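You operate a simulated robot arm through the tools that you are given. There is no shell and no other tool. Be economical: measure what you need, move in short steps, check, and stop when the job is done.

You run a simulated robot arm. Do the job below in one go: nothing can be reset, and whatever is moved stays where it is left.

TASK
Tighten the end nut, then seat and clamp the green funnel.
Fine: use the green spanner and lay it back; the pump stays off; leave valves and other clamps alone.

It is judged by the outcome, as a careful person would: the job done as asked, and still so three seconds after it is handed in. It fails if anything else is knocked over, pushed out of place, dropped, spilled or broken.

THE ROBOT
A 6-joint arm with a two-finger parallel gripper, fixed in place. Base frame: the origin is at the foot of the arm, x ahead of it, y to its left, z up; the work surface is at about z = 84.9. Units: cm, degrees, N and s.
With the tool pointing down near the work surface it reaches from about 24 to 64 cm from the base axis. Its first joint turns from -66.0 to 66.0 degrees. Payload 2.7 kg.
Tool frame: the origin (TCP) lies between the finger pads and is the grasp point; the fingertips stand 2.3 cm ahead of it; z points along the fingers, y is the line along which they close. The gripper opens to 9.4 cm. The fingers are 3.8 cm wide and 1 cm thick; the gripper's body (5.4 by 9.6 cm) begins 3.9 cm behind the TCP.
Orientation is told as [roll, pitch, yaw] about the base's x, y, z axes, in that order, counted from this pose: with the fingers straight down and closing along the base's y, the tool's x points along the base's -x, its y along +y and its z along -z.

THE INTERFACE
- The arm moves only by the tool arm_command. Its argument "plan" is one flat list of numbers, 7 for each row, row after row: the shift along the tool's x, y, z in cm, then the turn, a rotation vector about the tool's x, y, z in degrees, then the gripper command, from -1 (fully open) to 1 (shut), values between in proportion. In form: [dx, dy, dz, wx, wy, wz, gripper, dx, dy, dz, wx, wy, wz, gripper, ...]. A call has 1 to 10 rows; each row is the pose to reach, as a shift and turn from the pose commanded when the call began, along the tool's axes at that moment. Each row takes 0.2 s and may step no farther than 5 cm and 8.6 degrees from the row before; otherwise, or with a gripper value out of range, the whole call is refused. A pose out of reach is approached as far as the arm can. The call stops where the force on the tool passes 40 N (or 10 N more than at its start, if that is more) or the arm is blocked; 0.2 s more then pass. Each finger travels about 4.5 cm/s and halts on what it meets, pressing with about 34 N; the grip force reading is that of the motor and also rises with nothing between the fingers. The clock runs only during rows and for 0.2 s after the last one: add rows that repeat a pose to give the fingers time. It gives the time, the measured TCP pose, the force on the tool (base axes), the opening and the grip force at its end, in the units of the frame above (readings bear some noise), and new pictures: "show" is both (left out), scene, wrist or none.
- Cameras (640 x 400 px; columns grow to the right, rows downward): "scene" is fixed at [9.23, -44.45, 141.19]; the picture's right is [0.61, -0.79, 0.00], its down [-0.40, -0.31, -0.87] and it looks along [0.68, 0.53, -0.50] (base axes); focal length 257 px, centre (320, 200). "wrist" rides on the gripper at [8.6, 1.6, -7.5] in the tool frame; the picture's right is [-0.18, 0.98, 0.00], its down [-0.58, -0.11, -0.81] and it looks along [-0.79, -0.15, 0.59] (tool axes); focal length 243 px, centre (320, 200). There is no depth. A picture from a camera that has moved, and an enlarged one, comes with that camera's place and axes in the base frame and with its lens.
- zoom(camera, box): a new picture of the part [left, top, right, bottom] of that camera's present view, enlarged. The clock stands still meanwhile.
- sign_off(): hands the job in; it is judged then, once.

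Work in short steps. Places have to be worked out from the pictures, the camera data and where the tool is seen: move nearer, look again, correct. Check each grasp and each placing, and mend what went wrong. You have 120 turns and 170 pictures in all, those below and enlarged ones among them. Open the gripper and draw the arm clear of the work before you hand the job in, unless the task says otherwise; then end with one line.

The tools are called after "Call:" as name(argument=value, ...) on one line, values as JSON. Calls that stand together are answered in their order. arm_command: Moves the arm, as the interface text tells. Its arguments: {"type":"object","properties":{"plan":{"type":"array","items":{"type":"number"}},"show":{"type":"string","enum":["both","scene","wrist","none"]}},"required":["plan"]} The other tools are called the same way: zoom (camera, box) takes an enlarged picture of a part of a camera's view; sign_off () hands the job in.

At the start:

```text
t: 0.0
eef_pos: [25.96, 13.73, 132.18]
orientation: [0.2, -0.1, 0.0]
contact_force: [0.4, 0.8, -0.1]
grip_width: 9.42
grasp_force: 0.0
```

scene: 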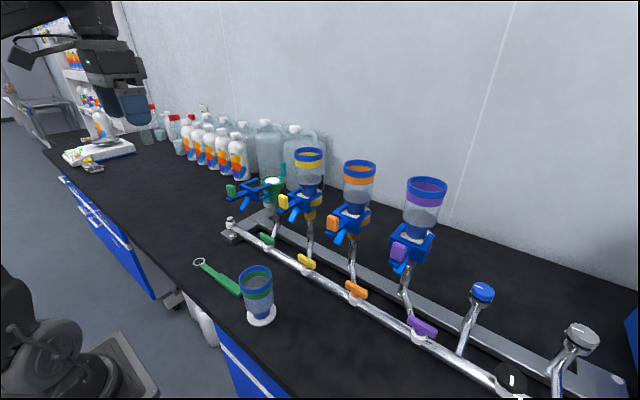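
wrist: 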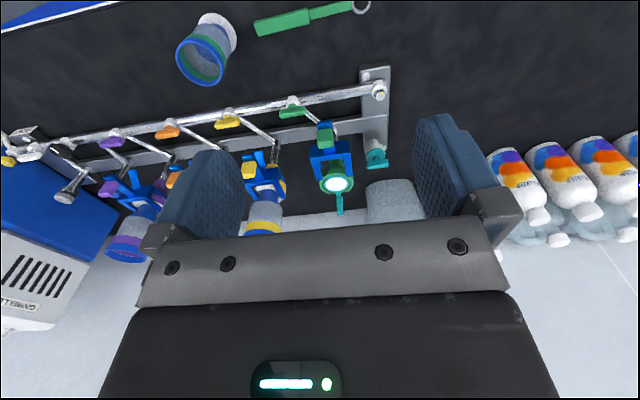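

I'll look closely at the manifold, the spanner and the funnel first.

Call:
zoom(camera="scene", box=[180, 160, 340, 260])

Call:
zoom(camera="scene", box=[180, 240, 340, 340])

Call:
zoom(camera="scene", box=[400, 270, 640, 400])

Call:
zoom(camera="wrist", box=[240, 0, 440, 220])

```text
4.00 times, centred on (260, 210) of scene
camera zoom: at [9.23, -44.45, 141.19], right [0.61, -0.79, 0.0], down [-0.4, -0.31, -0.87], along [0.68, 0.53, -0.5], focal length 1027 px, centre (560, 160)
```

zoom: 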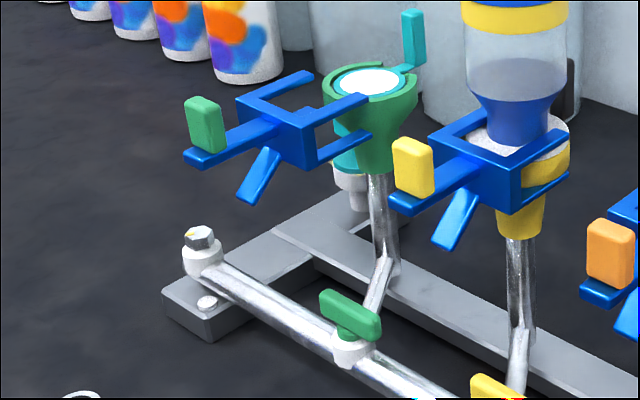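

```text
4.00 times, centred on (260, 290) of scene
camera zoom: at [9.23, -44.45, 141.19], right [0.61, -0.79, 0.0], down [-0.4, -0.31, -0.87], along [0.68, 0.53, -0.5], focal length 1027 px, centre (560, -160)
```

zoom: 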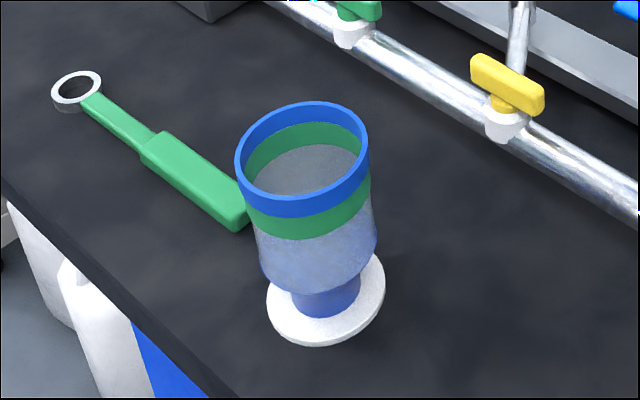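

```text
2.67 times, centred on (520, 335) of scene
camera zoom: at [9.23, -44.45, 141.19], right [0.61, -0.79, 0.0], down [-0.4, -0.31, -0.87], along [0.68, 0.53, -0.5], focal length 685 px, centre (-213, -160)
```

zoom: 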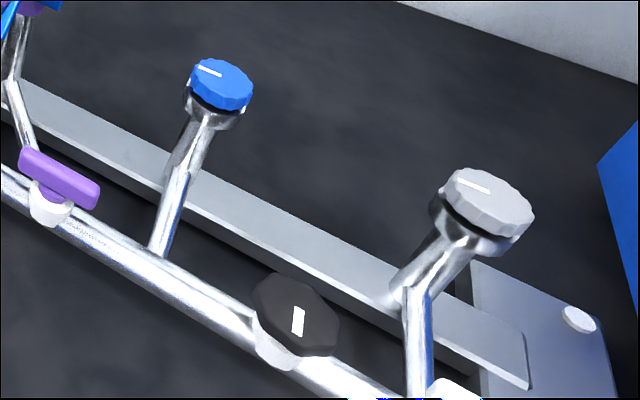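

```text
1.82 times, centred on (340, 110) of wrist
camera zoom: at [17.22, 15.16, 139.57], right [0.18, 0.98, 0.0], down [0.58, -0.11, 0.81], along [0.79, -0.15, -0.59], focal length 441 px, centre (284, 364)
```

zoom: 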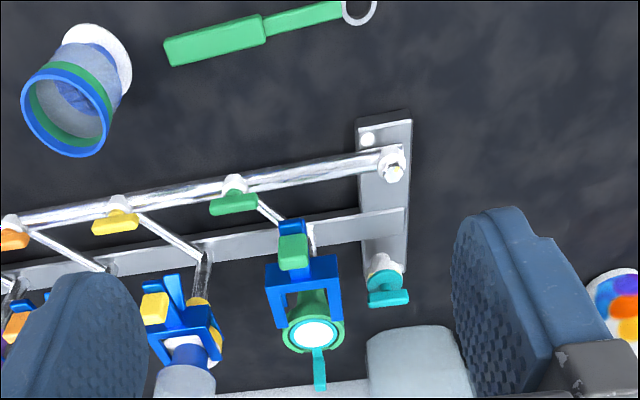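

The nut looks to be near (46.5, 22, 91.5), the green seat near (56.6, 11, 107), and the spanner lies along y at x≈32. I'll move to the left side, clear of the clamp, to inspect the nut.

Call:
arm_command(plan=[-2, 1.47, 4.03, 0, 0, 0, -1, -4, 2.94, 8.06, 0, 0, 0, -1, -6, 4.4, 12.1, 0, 0, 0, -1, -8, 5.9, 16.1, 0, 0, 0, -1, -10, 7.36, 20.1, 0, 0, 0, -1, -12, 8.83, 24.2, 0, 0, 0, -1, -14, 10.3, 28.2, 0, 0, 0, -1], show="wrist")

Call:
zoom(camera="wrist", box=[160, 0, 480, 200])

Call:
zoom(camera="scene", box=[215, 165, 295, 215])

```text
t: 1.6
eef_pos: [39.87, 23.9, 104.04]
orientation: [0.3, -0.1, 0.0]
contact_force: [-1.1, 0.5, -0.5]
grip_width: 9.39
grasp_force: 0.1
camera wrist: at [31.21, 25.49, 111.44], right [0.18, 0.98, 0.0], down [0.58, -0.11, 0.81], along [0.79, -0.15, -0.59], focal length 243 px, centre (320, 200)
```

wrist: 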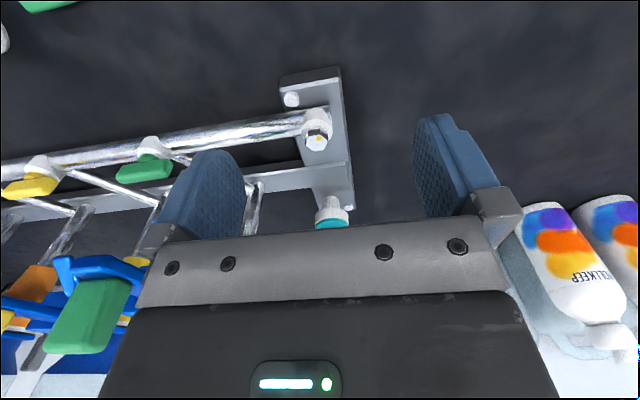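

```text
2.00 times, centred on (320, 100) of wrist
camera zoom: at [31.21, 25.49, 111.44], right [0.18, 0.98, 0.0], down [0.58, -0.11, 0.81], along [0.79, -0.15, -0.59], focal length 485 px, centre (320, 400)
```

zoom: 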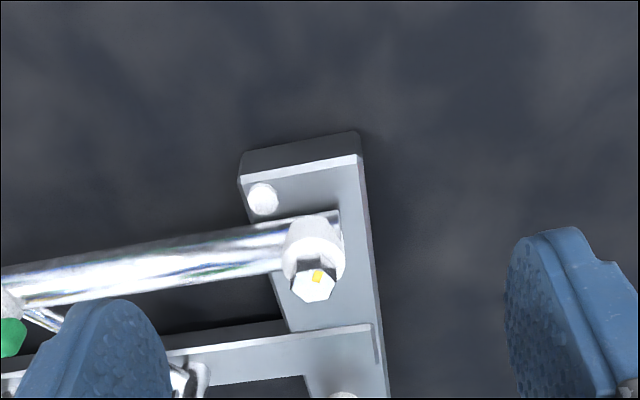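

```text
8.00 times, centred on (255, 190) of scene
camera zoom: at [9.23, -44.45, 141.19], right [0.61, -0.79, 0.0], down [-0.4, -0.31, -0.87], along [0.68, 0.53, -0.5], focal length 2055 px, centre (840, 280)
```

zoom: 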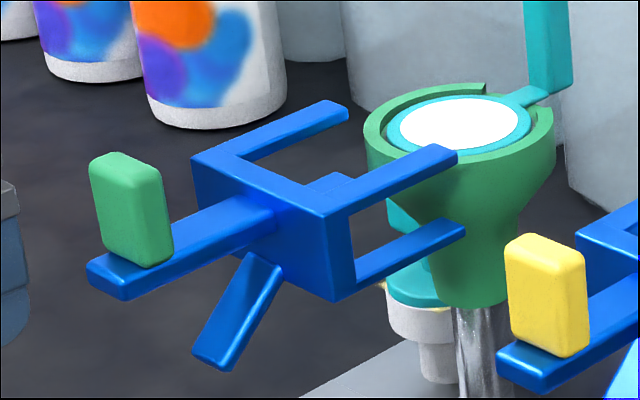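

I'll zoom on the nut, then on the objects around the seat.

Call:
zoom(camera="wrist", box=[280, 90, 360, 160])

Call:
zoom(camera="scene", box=[215, 205, 247, 245])

Call:
zoom(camera="scene", box=[270, 140, 400, 240])

```text
5.71 times, centred on (320, 125) of wrist
camera zoom: at [31.21, 25.49, 111.44], right [0.18, 0.98, 0.0], down [0.58, -0.11, 0.81], along [0.79, -0.15, -0.59], focal length 1386 px, centre (320, 629)
```

zoom: 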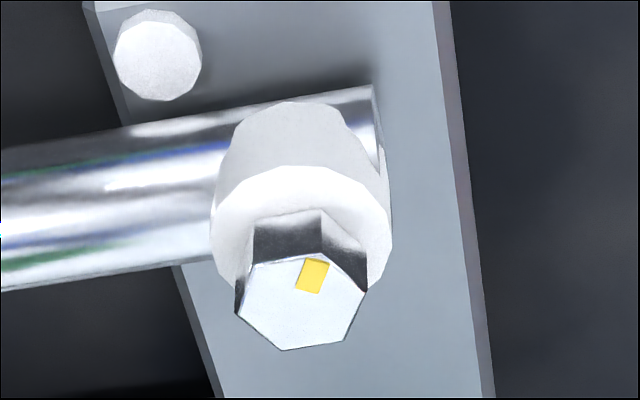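

```text
10.00 times, centred on (231, 225) of scene
camera zoom: at [9.23, -44.45, 141.19], right [0.61, -0.79, 0.0], down [-0.4, -0.31, -0.87], along [0.68, 0.53, -0.5], focal length 2569 px, centre (1210, -50)
```

zoom: 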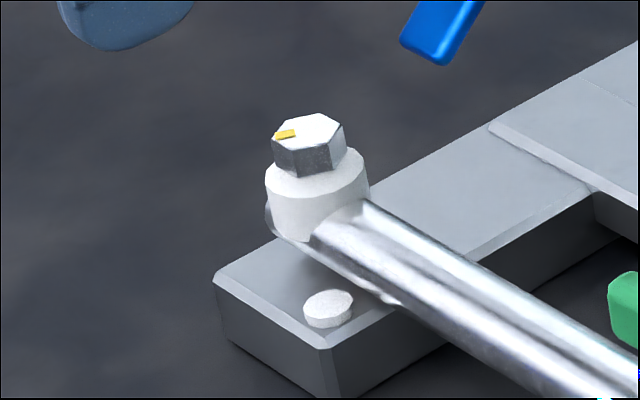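

```text
4.00 times, centred on (335, 190) of scene
camera zoom: at [9.23, -44.45, 141.19], right [0.61, -0.79, 0.0], down [-0.4, -0.31, -0.87], along [0.68, 0.53, -0.5], focal length 1027 px, centre (260, 240)
```

zoom: 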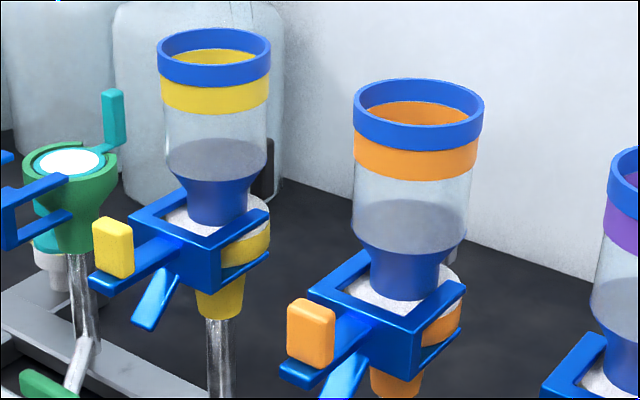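

Checking whether the other seats have the same tab behind the funnel; this tells whether the teal disc is a cover or belongs there.

Call:
zoom(camera="scene", box=[310, 165, 400, 225])

Call:
zoom(camera="scene", box=[255, 165, 295, 215])

```text
6.67 times, centred on (355, 195) of scene
camera zoom: at [9.23, -44.45, 141.19], right [0.61, -0.79, 0.0], down [-0.4, -0.31, -0.87], along [0.68, 0.53, -0.5], focal length 1712 px, centre (87, 233)
```

zoom: 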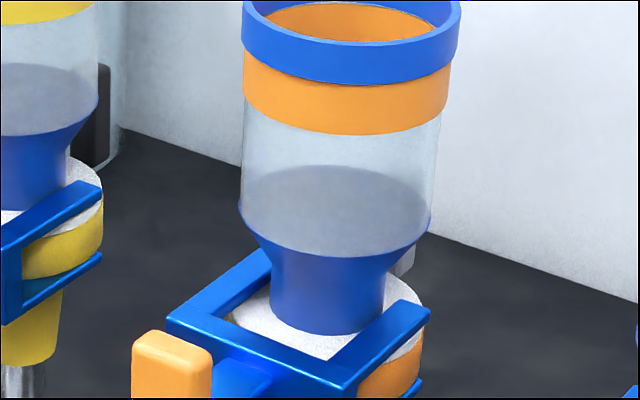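

```text
8.00 times, centred on (275, 190) of scene
camera zoom: at [9.23, -44.45, 141.19], right [0.61, -0.79, 0.0], down [-0.4, -0.31, -0.87], along [0.68, 0.53, -0.5], focal length 2055 px, centre (680, 280)
```

zoom: 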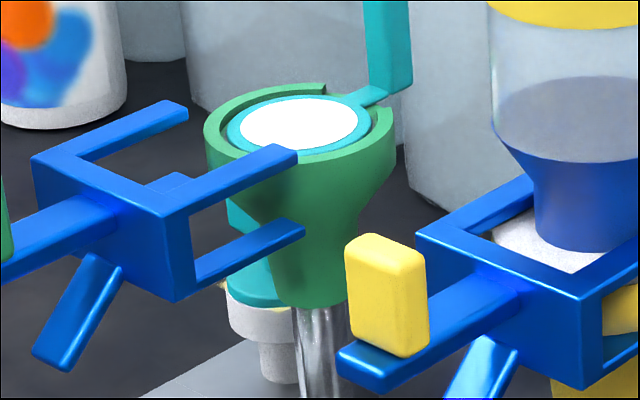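

The yellow and orange seats may have similar tabs hidden behind them. I'll rise and look at all seats from above.

Call:
arm_command(plan=[0, 0, -5, 0, 0, 0, -1, 0, 0, -10, 0, 0, 0, -1, 0, 0, -15, 0, 0, 0, -1, -1.6, -3.8, -17.2, 0, 0, 0, -1, -3.2, -7.6, -19.4, 0, 0, 0, -1, -4.9, -11.4, -21.6, 0, 0, 0, -1, -6.5, -15.2, -23.8, 0, 0, 0, -1, -8.1, -18.9, -26, 0, 0, 0, -1], show="wrist")

Call:
zoom(camera="wrist", box=[160, 0, 480, 200])

```text
t: 3.4
eef_pos: [47.65, 4.94, 129.29]
orientation: [0.2, -0.2, 0.0]
contact_force: [-0.4, -0.5, 1.0]
grip_width: 9.39
grasp_force: 0.1
out of reach, approached as far as the arm can: row 8
camera wrist: at [38.81, 6.48, 136.78], right [0.18, 0.98, 0.0], down [0.58, -0.11, 0.81], along [0.79, -0.15, -0.59], focal length 243 px, centre (320, 200)
```

wrist: 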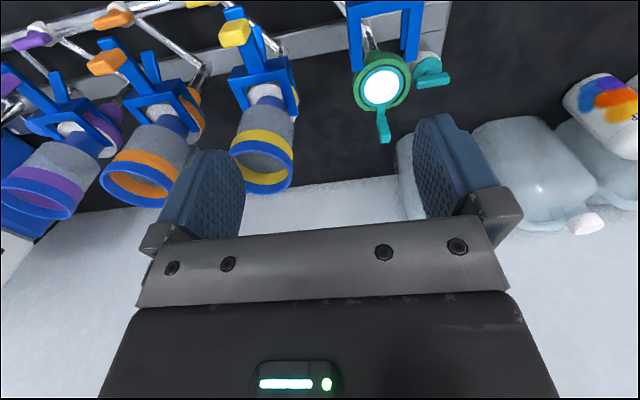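

```text
2.00 times, centred on (320, 100) of wrist
camera zoom: at [38.81, 6.48, 136.78], right [0.18, 0.98, 0.0], down [0.58, -0.11, 0.81], along [0.79, -0.15, -0.59], focal length 485 px, centre (320, 400)
```

zoom: 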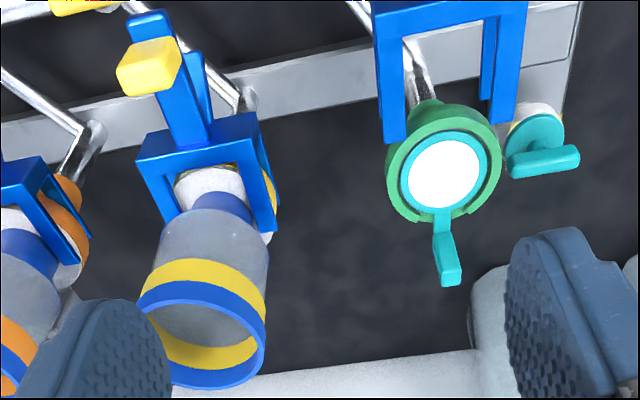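

The other seats show no teal tab. I'll zoom hard on the yellow and orange seats and the green one, to judge what the teal disc is.

Call:
zoom(camera="scene", box=[296, 182, 336, 222])

Call:
zoom(camera="wrist", box=[345, 30, 455, 150])

Call:
zoom(camera="wrist", box=[90, 20, 310, 160])

```text
10.00 times, centred on (316, 202) of scene
camera zoom: at [9.23, -44.45, 141.18], right [0.61, -0.79, 0.0], down [-0.4, -0.31, -0.87], along [0.68, 0.53, -0.5], focal length 2569 px, centre (360, 180)
```

zoom: 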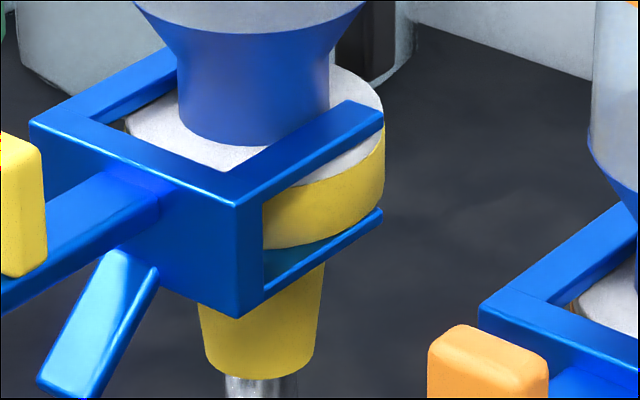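

```text
3.33 times, centred on (400, 90) of wrist
camera zoom: at [38.81, 6.48, 136.78], right [0.18, 0.98, 0.0], down [0.58, -0.11, 0.81], along [0.79, -0.15, -0.59], focal length 809 px, centre (53, 567)
```

zoom: 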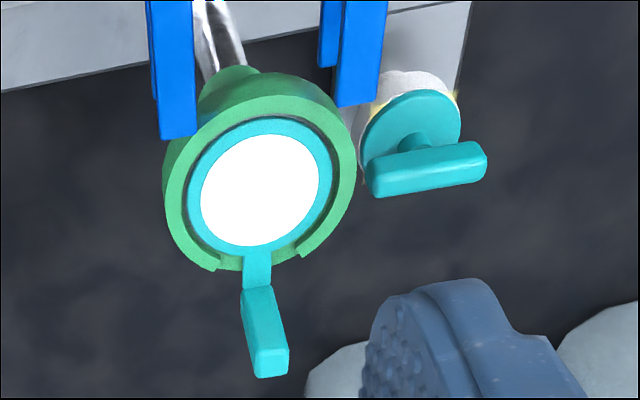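

```text
2.86 times, centred on (200, 90) of wrist
camera zoom: at [38.81, 6.48, 136.78], right [0.18, 0.98, 0.0], down [0.58, -0.11, 0.81], along [0.79, -0.15, -0.59], focal length 693 px, centre (663, 514)
```

zoom: 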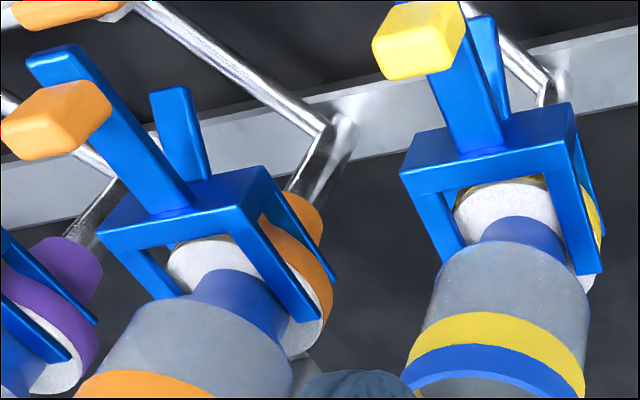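

There's a dark thing behind the yellow seat and a grey one behind the orange, each about where a tab would be. I'll shift left with the gripper shut to see behind the yellow funnel.

Call:
arm_command(plan=[0.95, 3.75, 1.4, 0, 0, 0, 1, 1.9, 7.5, 2.8, 0, 0, 0, 1, 2.85, 11.25, 4.1, 0, 0, 0, 1, 3.8, 15, 5.5, 0, 0, 0, 1, 3.8, 15, 5.5, 0, 0, 0, 1], show="wrist")

Call:
zoom(camera="wrist", box=[60, 80, 320, 240])

```text
t: 4.6
eef_pos: [43.72, 20.23, 123.86]
orientation: [0.1, -0.1, -0.2]
contact_force: [0.3, 0.0, -0.2]
grip_width: 0.01
grasp_force: 13.6
camera wrist: at [35.0, 21.68, 131.29], right [0.19, 0.98, 0.0], down [0.58, -0.11, 0.81], along [0.79, -0.15, -0.59], focal length 243 px, centre (320, 200)
```

wrist: 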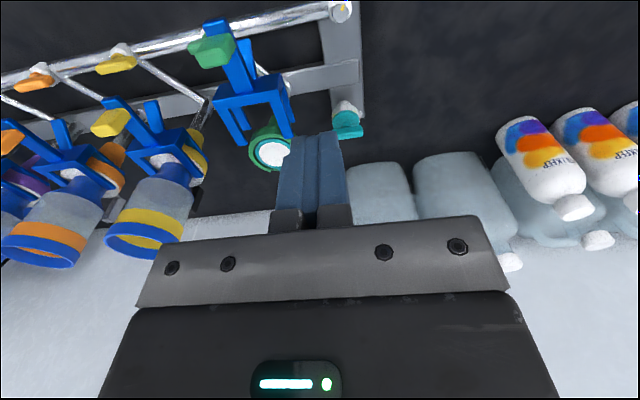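

```text
2.46 times, centred on (190, 160) of wrist
camera zoom: at [35.0, 21.68, 131.29], right [0.19, 0.98, 0.0], down [0.58, -0.11, 0.81], along [0.79, -0.15, -0.59], focal length 597 px, centre (640, 298)
```

zoom: 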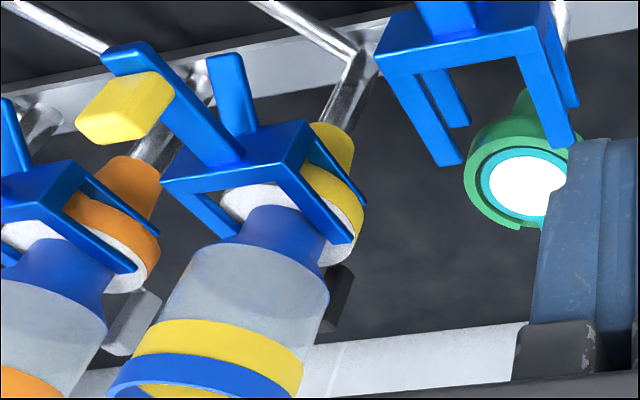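

The yellow and orange seats have tabbed inserts too, black and grey, so the teal insert belongs there and stays. Next I'll look at the spanner from above its middle.

Call:
arm_command(plan=[2.5, -1.5, 3.4, 0, 0, 0, -1, 5, -3, 6.8, 0, 0, 0, -1, 7.6, -4.4, 10.2, 0, 0, 0, -1, 10.1, -5.8, 13.7, 0, 0, 0, -1, 12.6, -7.3, 17.1, 0, 0, 0, -1, 15.2, -8.7, 20.5, 0, 0, 0, -1, 17.7, -10.2, 23.9, 0, 0, 0, -1], show="wrist")

Call:
zoom(camera="wrist", box=[160, 20, 480, 180])

```text
t: 6.2
eef_pos: [26.03, 9.83, 99.91]
orientation: [0.2, -0.2, 0.0]
contact_force: [-0.5, -0.5, 0.1]
grip_width: 9.39
grasp_force: 0.0
camera wrist: at [17.2, 11.29, 107.28], right [0.18, 0.98, 0.0], down [0.58, -0.11, 0.81], along [0.79, -0.15, -0.59], focal length 243 px, centre (320, 200)
```

wrist: 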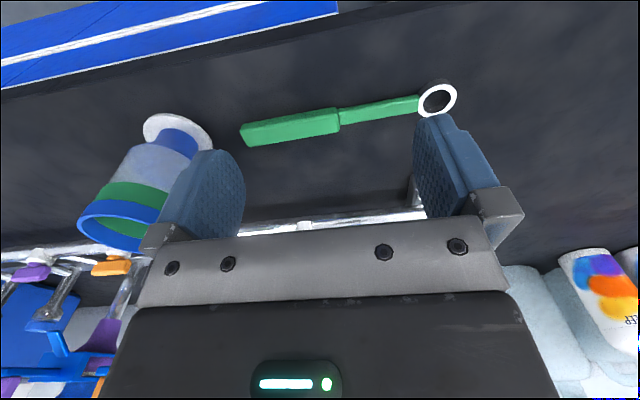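

```text
2.00 times, centred on (320, 100) of wrist
camera zoom: at [17.2, 11.29, 107.28], right [0.18, 0.98, 0.0], down [0.58, -0.11, 0.81], along [0.79, -0.15, -0.59], focal length 485 px, centre (320, 400)
```

zoom: 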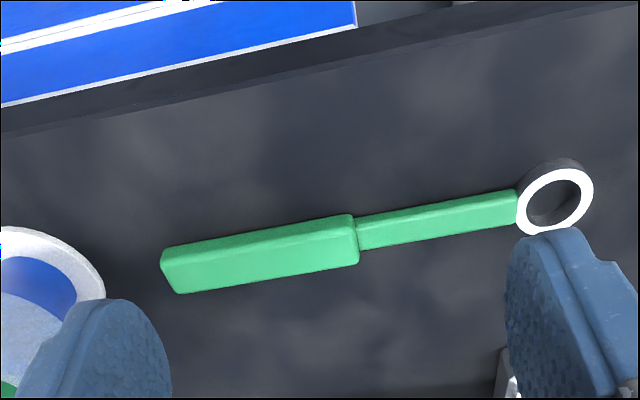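

The spanner lies at x≈31.6, with the handle at y 0.6–10.4 and the ring centre near y 19.5. I'll turn the gripper 90° and stand over the handle at y≈8.

Call:
arm_command(plan=[-0.55, -0.18, 0.3, 0, 0, -8.5, -1, -1.1, -0.36, 0.6, 0, 0, -17, -1, -1.65, -0.54, 0.9, 0, 0, -25.5, -1, -2.2, -0.72, 1.2, 0, 0, -34, -1, -2.75, -0.9, 1.5, 0, 0, -42.5, -1, -3.3, -1.08, 1.8, 0, 0, -51, -1, -3.85, -1.26, 2.1, 0, 0, -59.5, -1, -4.4, -1.44, 2.4, 0, 0, -68, -1, -4.95, -1.62, 2.7, 0, 0, -76.5, -1, -5.5, -1.8, 3, 0, 0, -85, -1], show="both")

```text
t: 8.4
eef_pos: [31.52, 8.04, 96.91]
orientation: [-0.2, -0.2, 85.1]
contact_force: [-0.2, 0.4, 0.1]
grip_width: 9.38
grasp_force: 0.1
camera wrist: at [29.16, -0.49, 104.32], right [-0.96, 0.27, 0.0], down [0.16, 0.57, 0.81], along [0.22, 0.78, -0.59], focal length 243 px, centre (320, 200)
```

scene: 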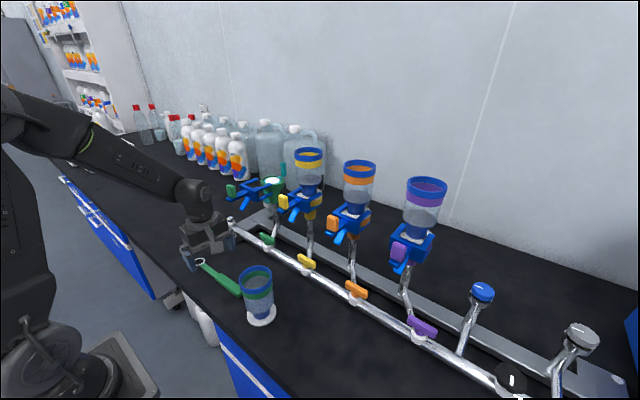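
wrist: 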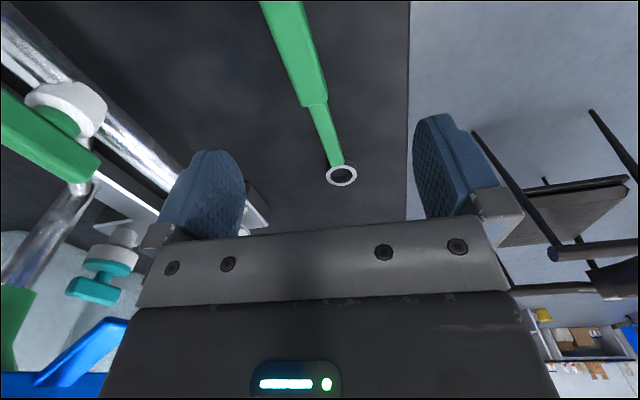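

From this view the spanner axis is nearer x≈32.2. I'll shift slightly, go down to grasp height and check before closing.

Call:
arm_command(plan=[0, -0.5, 3.5, 0, 0, -5, -1, 0, -0.5, 7, 0, 0, -5, -1, 0, -0.5, 9.3, 0, 0, -5, -1], show="both")

Call:
zoom(camera="scene", box=[160, 220, 320, 340])

```text
t: 9.2
eef_pos: [32.2, 8.0, 87.52]
orientation: [0.0, -0.2, 90.0]
contact_force: [-1.0, -0.1, 0.7]
grip_width: 9.44
grasp_force: 0.1
camera wrist: at [30.47, -0.71, 95.01], right [-0.98, 0.18, 0.0], down [0.11, 0.58, 0.81], along [0.15, 0.79, -0.59], focal length 243 px, centre (320, 200)
```

scene: 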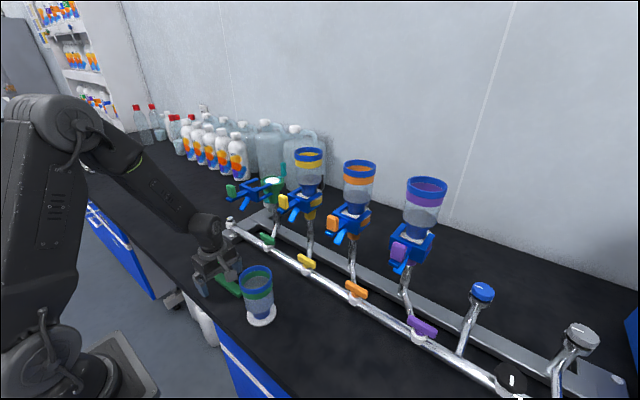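
wrist: 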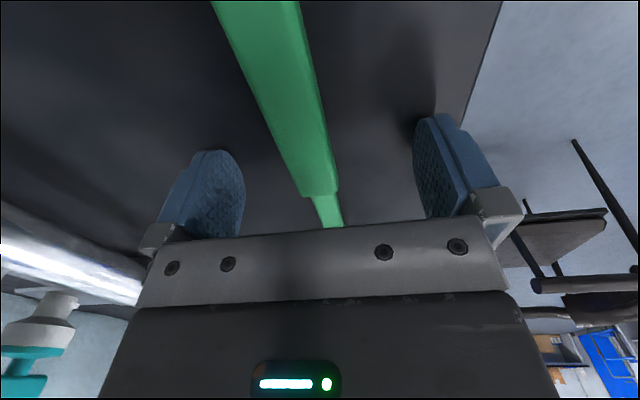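

```text
3.33 times, centred on (240, 280) of scene
camera zoom: at [9.23, -44.45, 141.19], right [0.61, -0.79, 0.0], down [-0.4, -0.31, -0.87], along [0.68, 0.53, -0.5], focal length 856 px, centre (587, -67)
```

zoom: 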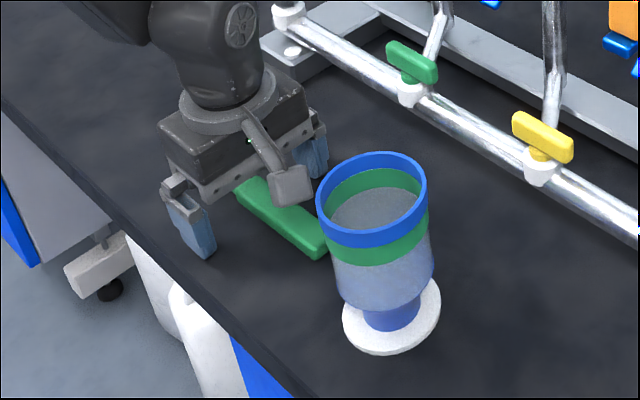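

The handle sits between the fingers, and the wrist camera clears the funnel. Closing.

Call:
arm_command(plan=[0, -0.3, 0, 0, 0, 0, 0, 0, -0.3, 0, 0, 0, 0, 0.6, 0, -0.3, 0, 0, 0, 0, 1, 0, -0.3, 0, 0, 0, 0, 1, 0, -0.3, 0, 0, 0, 0, 1, 0, -0.3, 0, 0, 0, 0, 1], show="wrist")

```text
t: 10.6
eef_pos: [32.48, 8.17, 87.5]
orientation: [0.0, -0.3, 90.0]
contact_force: [0.3, -0.8, 0.2]
grip_width: 2.32
grasp_force: 33.4
camera wrist: at [30.74, -0.71, 95.06], right [-0.98, 0.18, 0.0], down [0.11, 0.58, 0.81], along [0.15, 0.79, -0.59], focal length 243 px, centre (320, 200)
```

wrist: 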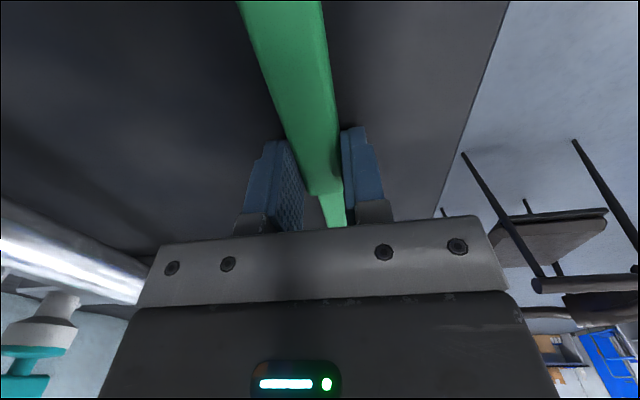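

Holding the handle at 2.3 cm wide; its home pose is TCP (32.48, 8.1, 87.5), yaw 90. The nut top comes out at about (46.5, 22.3, 93.3). I'll lift, then swing toward the nut's near side.

Call:
arm_command(plan=[0, -0.3, -4, 0, 0, 0, 1, 0, -0.3, -8, 0, 0, 0, 1, 0, -0.3, -12, 0, 0, 0, 1, -3, -0.4, -12, 0, 0, 8, 1, -6, -0.4, -12, 0, 0, 16, 1, -9, -0.4, -12, 0, 0, 24, 1, -12, -0.4, -12, 0, 0, 32, 1, -14.2, -0.4, -12, 0, 0, 40, 1, -14.2, -0.4, -12, 0, 0, 48, 1, -14.2, -0.4, -12, 0, 0, 56, 1], show="both")

```text
t: 12.8
eef_pos: [32.84, 22.24, 99.55]
orientation: [0.1, -0.3, 33.8]
contact_force: [-0.6, 0.7, -0.1]
grip_width: 0.02
grasp_force: 34.2
camera wrist: at [24.63, 18.66, 107.03], right [-0.39, 0.92, 0.0], down [0.54, 0.23, 0.81], along [0.74, 0.32, -0.59], focal length 243 px, centre (320, 200)
```

scene: 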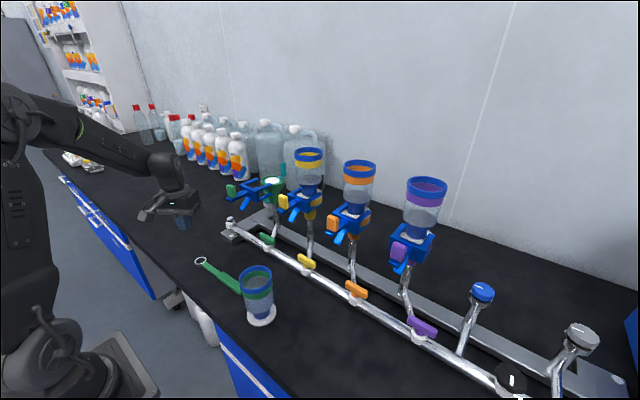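
wrist: 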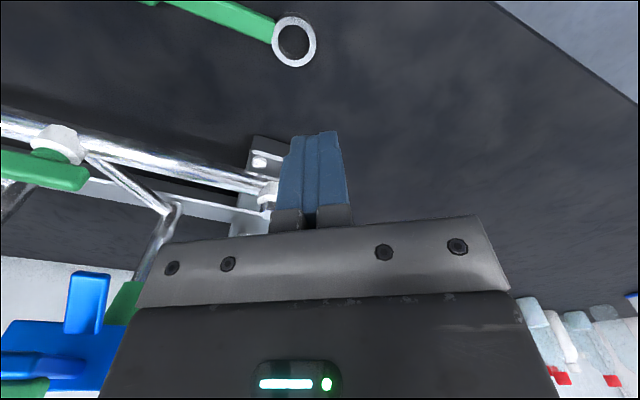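

The gripper closed on nothing, so the spanner slipped out on the lift and stayed on the table. I'll look at it again closely.

Call:
zoom(camera="scene", box=[185, 245, 255, 305])

Call:
zoom(camera="wrist", box=[220, 0, 360, 90])

```text
6.67 times, centred on (220, 275) of scene
camera zoom: at [9.23, -44.45, 141.19], right [0.61, -0.79, 0.0], down [-0.4, -0.31, -0.87], along [0.68, 0.53, -0.5], focal length 1712 px, centre (987, -300)
```

zoom: 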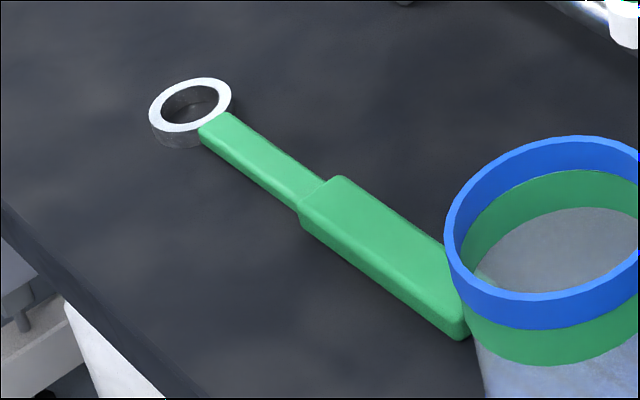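

```text
4.44 times, centred on (290, 45) of wrist
camera zoom: at [24.63, 18.66, 107.03], right [-0.39, 0.92, 0.0], down [0.54, 0.23, 0.81], along [0.74, 0.32, -0.59], focal length 1078 px, centre (453, 889)
```

zoom: 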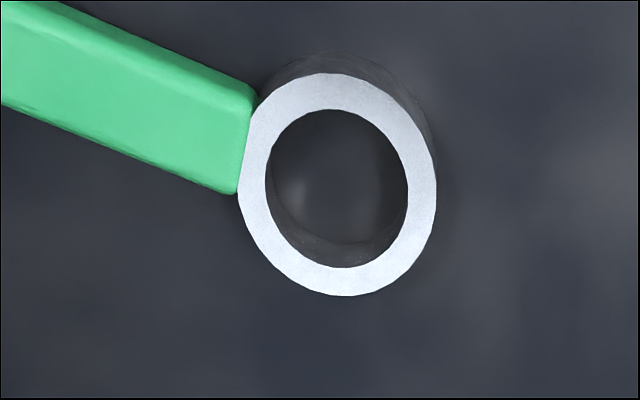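

The ring is round, about 2.5 cm inside, centred near (32.6, 20.0), and the handle is only ~1.1 cm thick. My grip caught just its upper edge. I'll go back, grip lower and lift more slowly.

Call:
arm_command(plan=[1.18, -1.65, 0, 0, 0, -8, -0.3, 2.35, -3.3, 0, 0, 0, -16, -0.3, 3.53, -4.96, 0, 0, 0, -24, -0.3, 4.7, -6.6, 0, 0, 0, -32, -0.3, 5.88, -8.26, 0, 0, 0, -40, -0.3, 7.05, -9.9, 0, 0, 0, -48, -0.3, 8.23, -11.57, 0, 0, 0, -56, -0.3, 8.23, -11.57, 5, 0, 0, -56, -0.3, 8.23, -11.57, 9, 0, 0, -56, -0.3], show="wrist")

```text
t: 14.8
eef_pos: [32.47, 7.99, 90.52]
orientation: [-0.1, -0.2, 90.0]
contact_force: [0.8, -0.5, 0.1]
grip_width: 6.14
grasp_force: 0.1
camera wrist: at [30.66, -0.71, 97.87], right [-0.98, 0.18, 0.0], down [0.11, 0.58, 0.81], along [0.15, 0.79, -0.59], focal length 243 px, centre (320, 200)
```

wrist: 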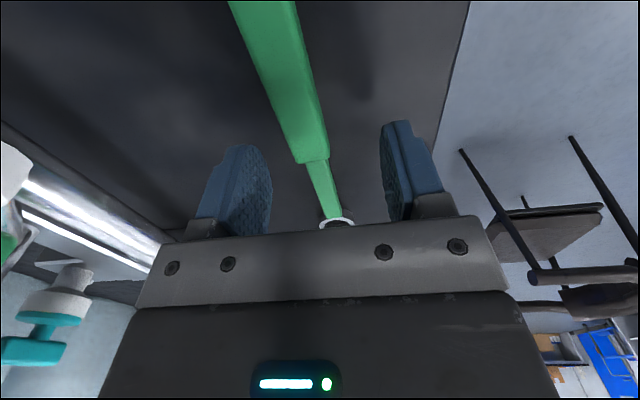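

Lowering so the fingertips just reach the table, then closing and lifting gently.

Call:
arm_command(plan=[0, -0.3, 2, 0, 0, 0, -0.3, 0, -0.3, 3.0, 0, 0, 0, -0.3, 0, -0.3, 3.3, 0, 0, 0, -0.3], show="none")

```text
t: 15.6
eef_pos: [32.82, 8.1, 87.25]
orientation: [-0.1, -0.2, 90.0]
contact_force: [-2.0, -1.0, 10.4]
grip_width: 6.16
grasp_force: 0.6
```

Fingertips are touching the table (10 N). Closing here.

Call:
arm_command(plan=[0, 0, -0.05, 0, 0, 0, 0.2, 0, 0, -0.05, 0, 0, 0, 0.6, 0, 0, -0.05, 0, 0, 0, 1, 0, 0, -0.05, 0, 0, 0, 1, 0, 0, -0.05, 0, 0, 0, 1, 0, 0, -0.3, 0, 0, 0, 1, 0, 0, -0.6, 0, 0, 0, 1, 0, 0, -1, 0, 0, 0, 1, 0, 0, -1.5, 0, 0, 0, 1, 0, 0, -2, 0, 0, 0, 1], show="both")

```text
t: 17.8
eef_pos: [32.67, 8.12, 89.33]
orientation: [-0.1, -0.1, 90.0]
contact_force: [-0.7, 0.3, -1.5]
grip_width: 2.33
grasp_force: 33.9
camera wrist: at [31.05, -0.67, 96.71], right [-0.98, 0.18, 0.0], down [0.11, 0.58, 0.81], along [0.15, 0.79, -0.59], focal length 243 px, centre (320, 200)
```

scene: 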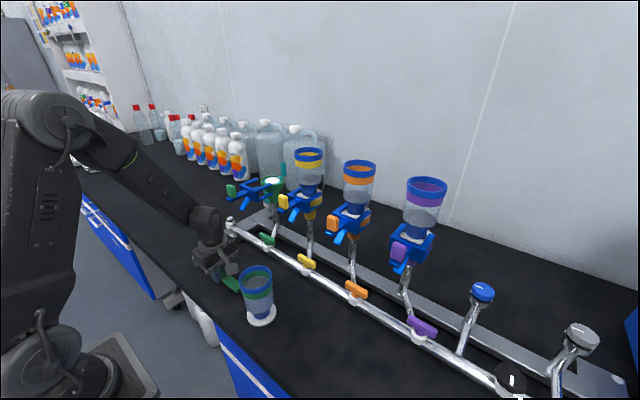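
wrist: 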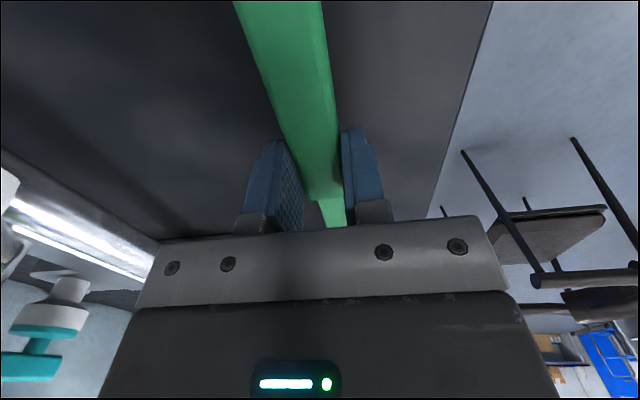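

It's lifted and held, with 1.5 N of weight showing. Continuing the lift gently.

Call:
arm_command(plan=[0, 0, -0.8, 0, 0, 0, 1, 0, 0, -1.8, 0, 0, 0, 1, 0, 0, -2.8, 0, 0, 0, 1, 0, 0, -3.9, 0, 0, 0, 1, 0, 0, -5, 0, 0, 0, 1, 0, 0, -6.1, 0, 0, 0, 1, 0, 0, -7.2, 0, 0, 0, 1, 0, 0, -8.3, 0, 0, 0, 1, 0, 0, -9.3, 0, 0, 0, 1, 0, 0, -10, 0, 0, 0, 1], show="scene")

Call:
zoom(camera="scene", box=[160, 190, 280, 280])

```text
t: 20.0
eef_pos: [32.68, 7.93, 99.25]
orientation: [0.0, -0.2, 90.1]
contact_force: [-0.4, 0.6, -1.4]
grip_width: 2.32
grasp_force: 33.5
```

scene: 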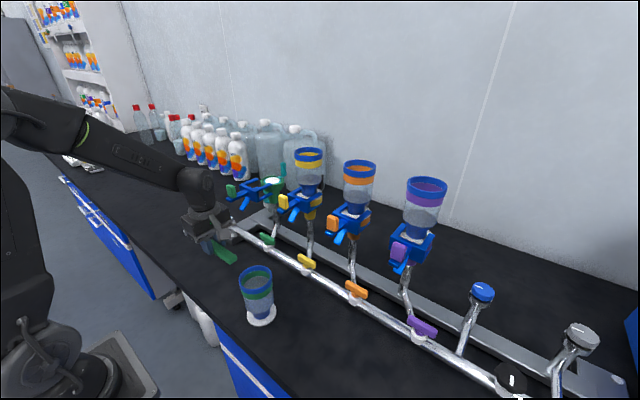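

```text
4.44 times, centred on (220, 235) of scene
camera zoom: at [9.23, -44.45, 141.19], right [0.61, -0.79, 0.0], down [-0.4, -0.31, -0.87], along [0.68, 0.53, -0.5], focal length 1142 px, centre (764, 44)
```

zoom: 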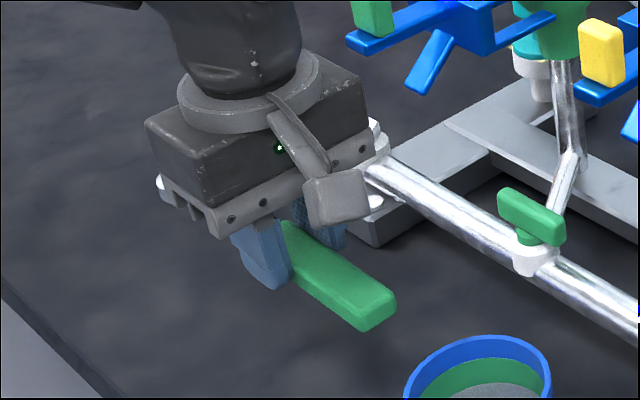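

Firmly held. Next I'll carry it toward the nut, turning it so the ring points to +x and staying above nut height.

Call:
arm_command(plan=[-1.4, -0.2, 0, 0, 0, 8, 1, -2.8, -0.4, 0, 0, 0, 16, 1, -4.2, -0.6, 0, 0, 0, 24, 1, -5.6, -0.8, 0, 0, 0, 32, 1, -7, -1, 0, 0, 0, 40, 1, -8.5, -1.1, 0, 0, 0, 48, 1, -10, -1.2, 0, 0, 0, 56, 1, -11.4, -1.3, 0, 0, 0, 64, 1, -12.8, -1.4, 0, 0, 0, 72, 1, -14.3, -1.5, 0, 0, 0, 80, 1], show="both")

Call:
zoom(camera="scene", box=[170, 180, 270, 250])

```text
t: 22.2
eef_pos: [34.16, 22.47, 99.36]
orientation: [0.2, -0.1, 9.9]
contact_force: [1.1, -0.9, -0.7]
grip_width: 2.31
grasp_force: 34.0
camera wrist: at [25.31, 22.38, 106.75], right [0.01, 1.0, 0.0], down [0.59, -0.01, 0.81], along [0.81, -0.01, -0.59], focal length 243 px, centre (320, 200)
```

scene: 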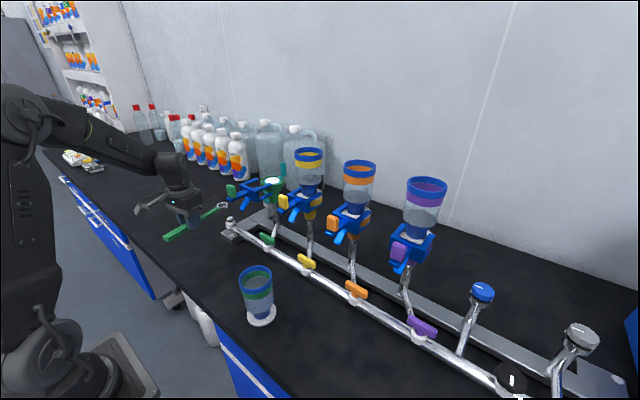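
wrist: 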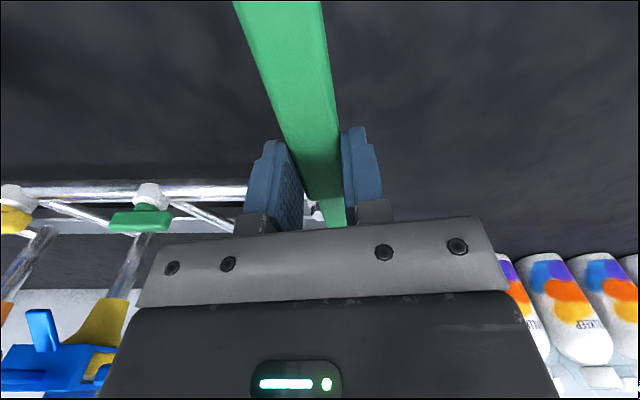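

```text
5.71 times, centred on (220, 215) of scene
camera zoom: at [9.23, -44.45, 141.19], right [0.61, -0.79, 0.0], down [-0.4, -0.31, -0.87], along [0.68, 0.53, -0.5], focal length 1468 px, centre (891, 114)
```

zoom: 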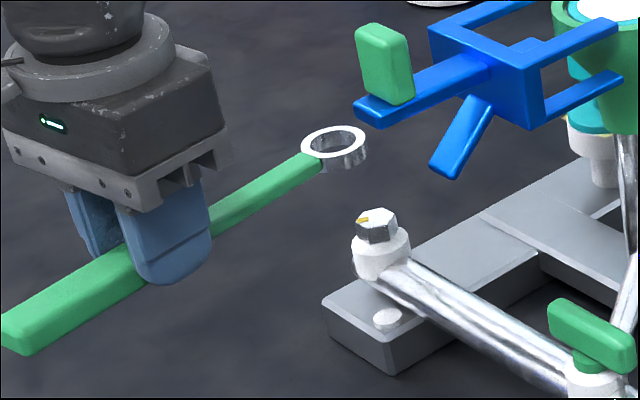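

The ring is where kinematics predicts, near (45.9, 24.5). I'll shift about −1.7 in y and lower to just above the nut to compare them in the same view.

Call:
arm_command(plan=[-0.15, -0.9, 0, 0, 0, 0, 1, -0.3, -1.78, 0, 0, 0, 0, 1, -0.3, -1.78, 1.2, 0, 0, 0, 1, -0.3, -1.78, 2.3, 0, 0, 0, 1, -0.3, -1.78, 2.3, 0, 0, 0, 1], show="none")

Call:
zoom(camera="scene", box=[206, 190, 256, 230])

```text
t: 23.4
eef_pos: [34.82, 20.69, 97.02]
orientation: [0.0, -0.1, 10.0]
contact_force: [0.3, 0.6, -1.9]
grip_width: 2.31
grasp_force: 34.3
```

```text
10.00 times, centred on (231, 210) of scene
camera zoom: at [9.23, -44.45, 141.19], right [0.61, -0.79, 0.0], down [-0.4, -0.31, -0.87], along [0.68, 0.53, -0.5], focal length 2569 px, centre (1210, 100)
```

zoom: 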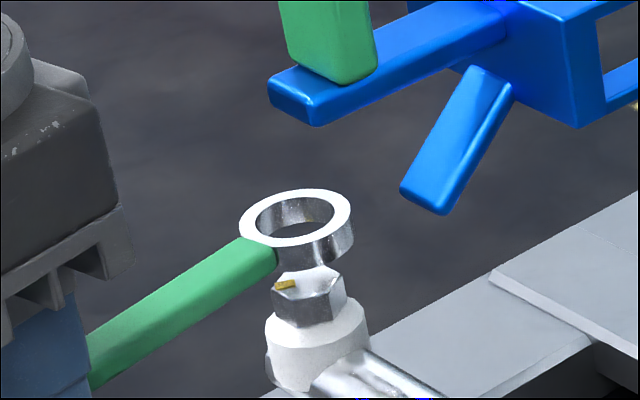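

The ring is about 0.5 cm to the image-left of the nut. I'll correct that and lower by 0.9 cm.

Call:
arm_command(plan=[-0.23, -0.44, 0, 0, 0, 0, 1, -0.23, -0.44, 0.5, 0, 0, 0, 1, -0.23, -0.44, 0.9, 0, 0, 0, 1, -0.23, -0.44, 0.9, 0, 0, 0, 1], show="none")

Call:
zoom(camera="scene", box=[216, 202, 248, 234])

```text
t: 24.4
eef_pos: [35.19, 20.28, 96.17]
orientation: [0.1, -0.1, 10.0]
contact_force: [0.2, 0.1, -1.6]
grip_width: 2.34
grasp_force: 34.2
```

```text
12.50 times, centred on (232, 218) of scene
camera zoom: at [9.23, -44.45, 141.19], right [0.61, -0.79, 0.0], down [-0.4, -0.31, -0.87], along [0.68, 0.53, -0.5], focal length 3211 px, centre (1420, -25)
```

zoom: 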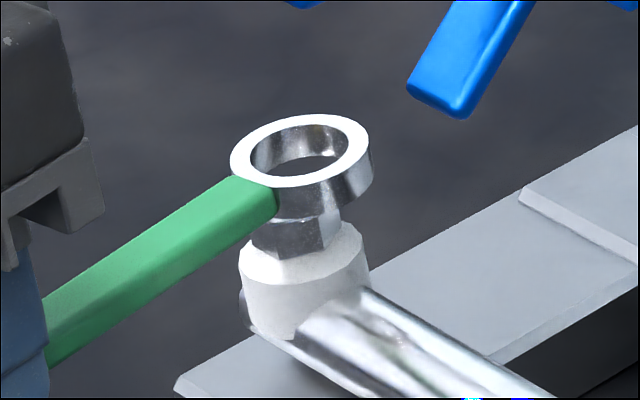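

It's now laterally aligned within ~0.1 cm, and depth agrees with height. Lowering slowly onto the nut while watching force.

Call:
arm_command(plan=[0.02, 0.06, 0.3, 0, 0, 0, 1, 0.02, 0.06, 0.6, 0, 0, 0, 1, 0.02, 0.06, 0.8, 0, 0, 0, 1, 0.02, 0.06, 1.0, 0, 0, 0, 1], show="none")

Call:
zoom(camera="scene", box=[216, 202, 248, 234])

```text
t: 25.4
eef_pos: [35.14, 20.38, 95.2]
orientation: [0.1, -0.3, 9.9]
contact_force: [-8.0, -3.7, 13.7]
grip_width: 2.33
grasp_force: 34.2
```

```text
12.50 times, centred on (232, 218) of scene
camera zoom: at [9.19, -44.47, 141.18], right [0.61, -0.79, 0.0], down [-0.4, -0.31, -0.87], along [0.68, 0.53, -0.5], focal length 3211 px, centre (1420, -25)
```

zoom: 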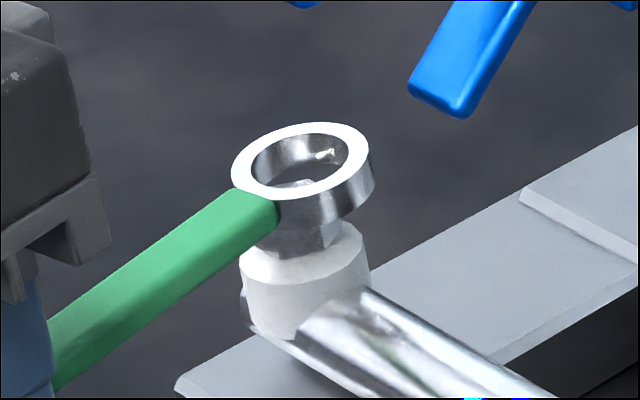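

The ring's near rim is catching the nut: the force pushes the tool back along −x/−y, so the ring is ~0.3 cm too far forward. I'll raise, back off that much and lower again.

Call:
arm_command(plan=[0, 0, -0.6, 0, 0, 0, 1, 0.27, -0.14, -0.6, 0, 0, 0, 1, 0.27, -0.14, -0.2, 0, 0, 0, 1, 0.27, -0.14, 0.1, 0, 0, 0, 1, 0.27, -0.14, 0.3, 0, 0, 0, 1], show="none")

Call:
zoom(camera="scene", box=[216, 202, 248, 234])

```text
t: 26.6
eef_pos: [34.9, 20.25, 94.99]
orientation: [0.1, -0.3, 10.0]
contact_force: [-5.9, -2.9, 11.6]
grip_width: 2.38
grasp_force: 33.8
```

```text
12.50 times, centred on (232, 218) of scene
camera zoom: at [9.19, -44.47, 141.18], right [0.61, -0.79, 0.0], down [-0.4, -0.31, -0.87], along [0.68, 0.53, -0.5], focal length 3211 px, centre (1420, -25)
```

zoom: 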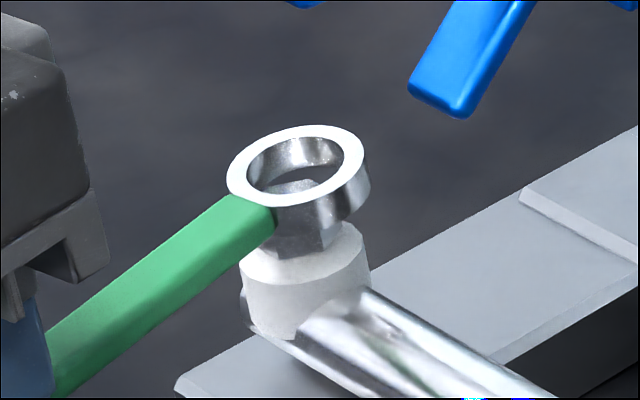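

Better, but the force direction still says go back a little more, ~0.25 cm.

Call:
arm_command(plan=[0, 0, -0.5, 0, 0, 0, 1, 0.22, -0.11, -0.5, 0, 0, 0, 1, 0.22, -0.11, -0.1, 0, 0, 0, 1, 0.22, -0.11, 0.2, 0, 0, 0, 1, 0.22, -0.11, 0.4, 0, 0, 0, 1], show="none")

Call:
zoom(camera="scene", box=[216, 202, 248, 234])

```text
t: 27.8
eef_pos: [34.7, 19.91, 94.58]
orientation: [0.2, -0.4, 10.0]
contact_force: [-5.7, -1.1, 12.4]
grip_width: 2.36
grasp_force: 33.9
```

```text
12.50 times, centred on (232, 218) of scene
camera zoom: at [9.2, -44.47, 141.18], right [0.61, -0.79, 0.0], down [-0.4, -0.31, -0.87], along [0.68, 0.53, -0.5], focal length 3211 px, centre (1420, -25)
```

zoom: 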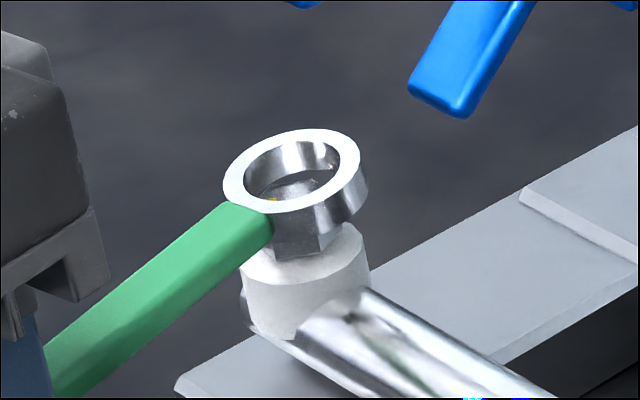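

The spanner is tilting in the grip. I'll raise off the nut to see its free tilt and alignment.

Call:
arm_command(plan=[0, 0, -0.5, 0, 0, 0, 1, 0, 0, -1.2, 0, 0, 0, 1, 0, 0, -1.2, 0, 0, 0, 1], show="none")

Call:
zoom(camera="scene", box=[196, 195, 260, 235])

```text
t: 28.6
eef_pos: [34.67, 20.15, 95.7]
orientation: [0.1, 0.0, 9.9]
contact_force: [0.6, 0.0, -1.2]
grip_width: 2.36
grasp_force: 33.7
```

```text
10.00 times, centred on (228, 215) of scene
camera zoom: at [9.23, -44.45, 141.19], right [0.61, -0.79, 0.0], down [-0.4, -0.31, -0.87], along [0.68, 0.53, -0.5], focal length 2569 px, centre (1240, 50)
```

zoom: 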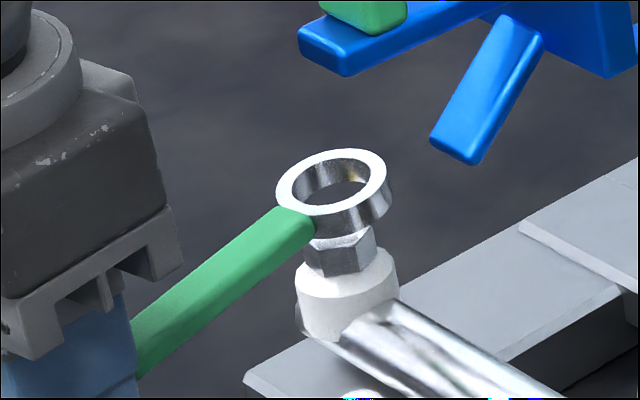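

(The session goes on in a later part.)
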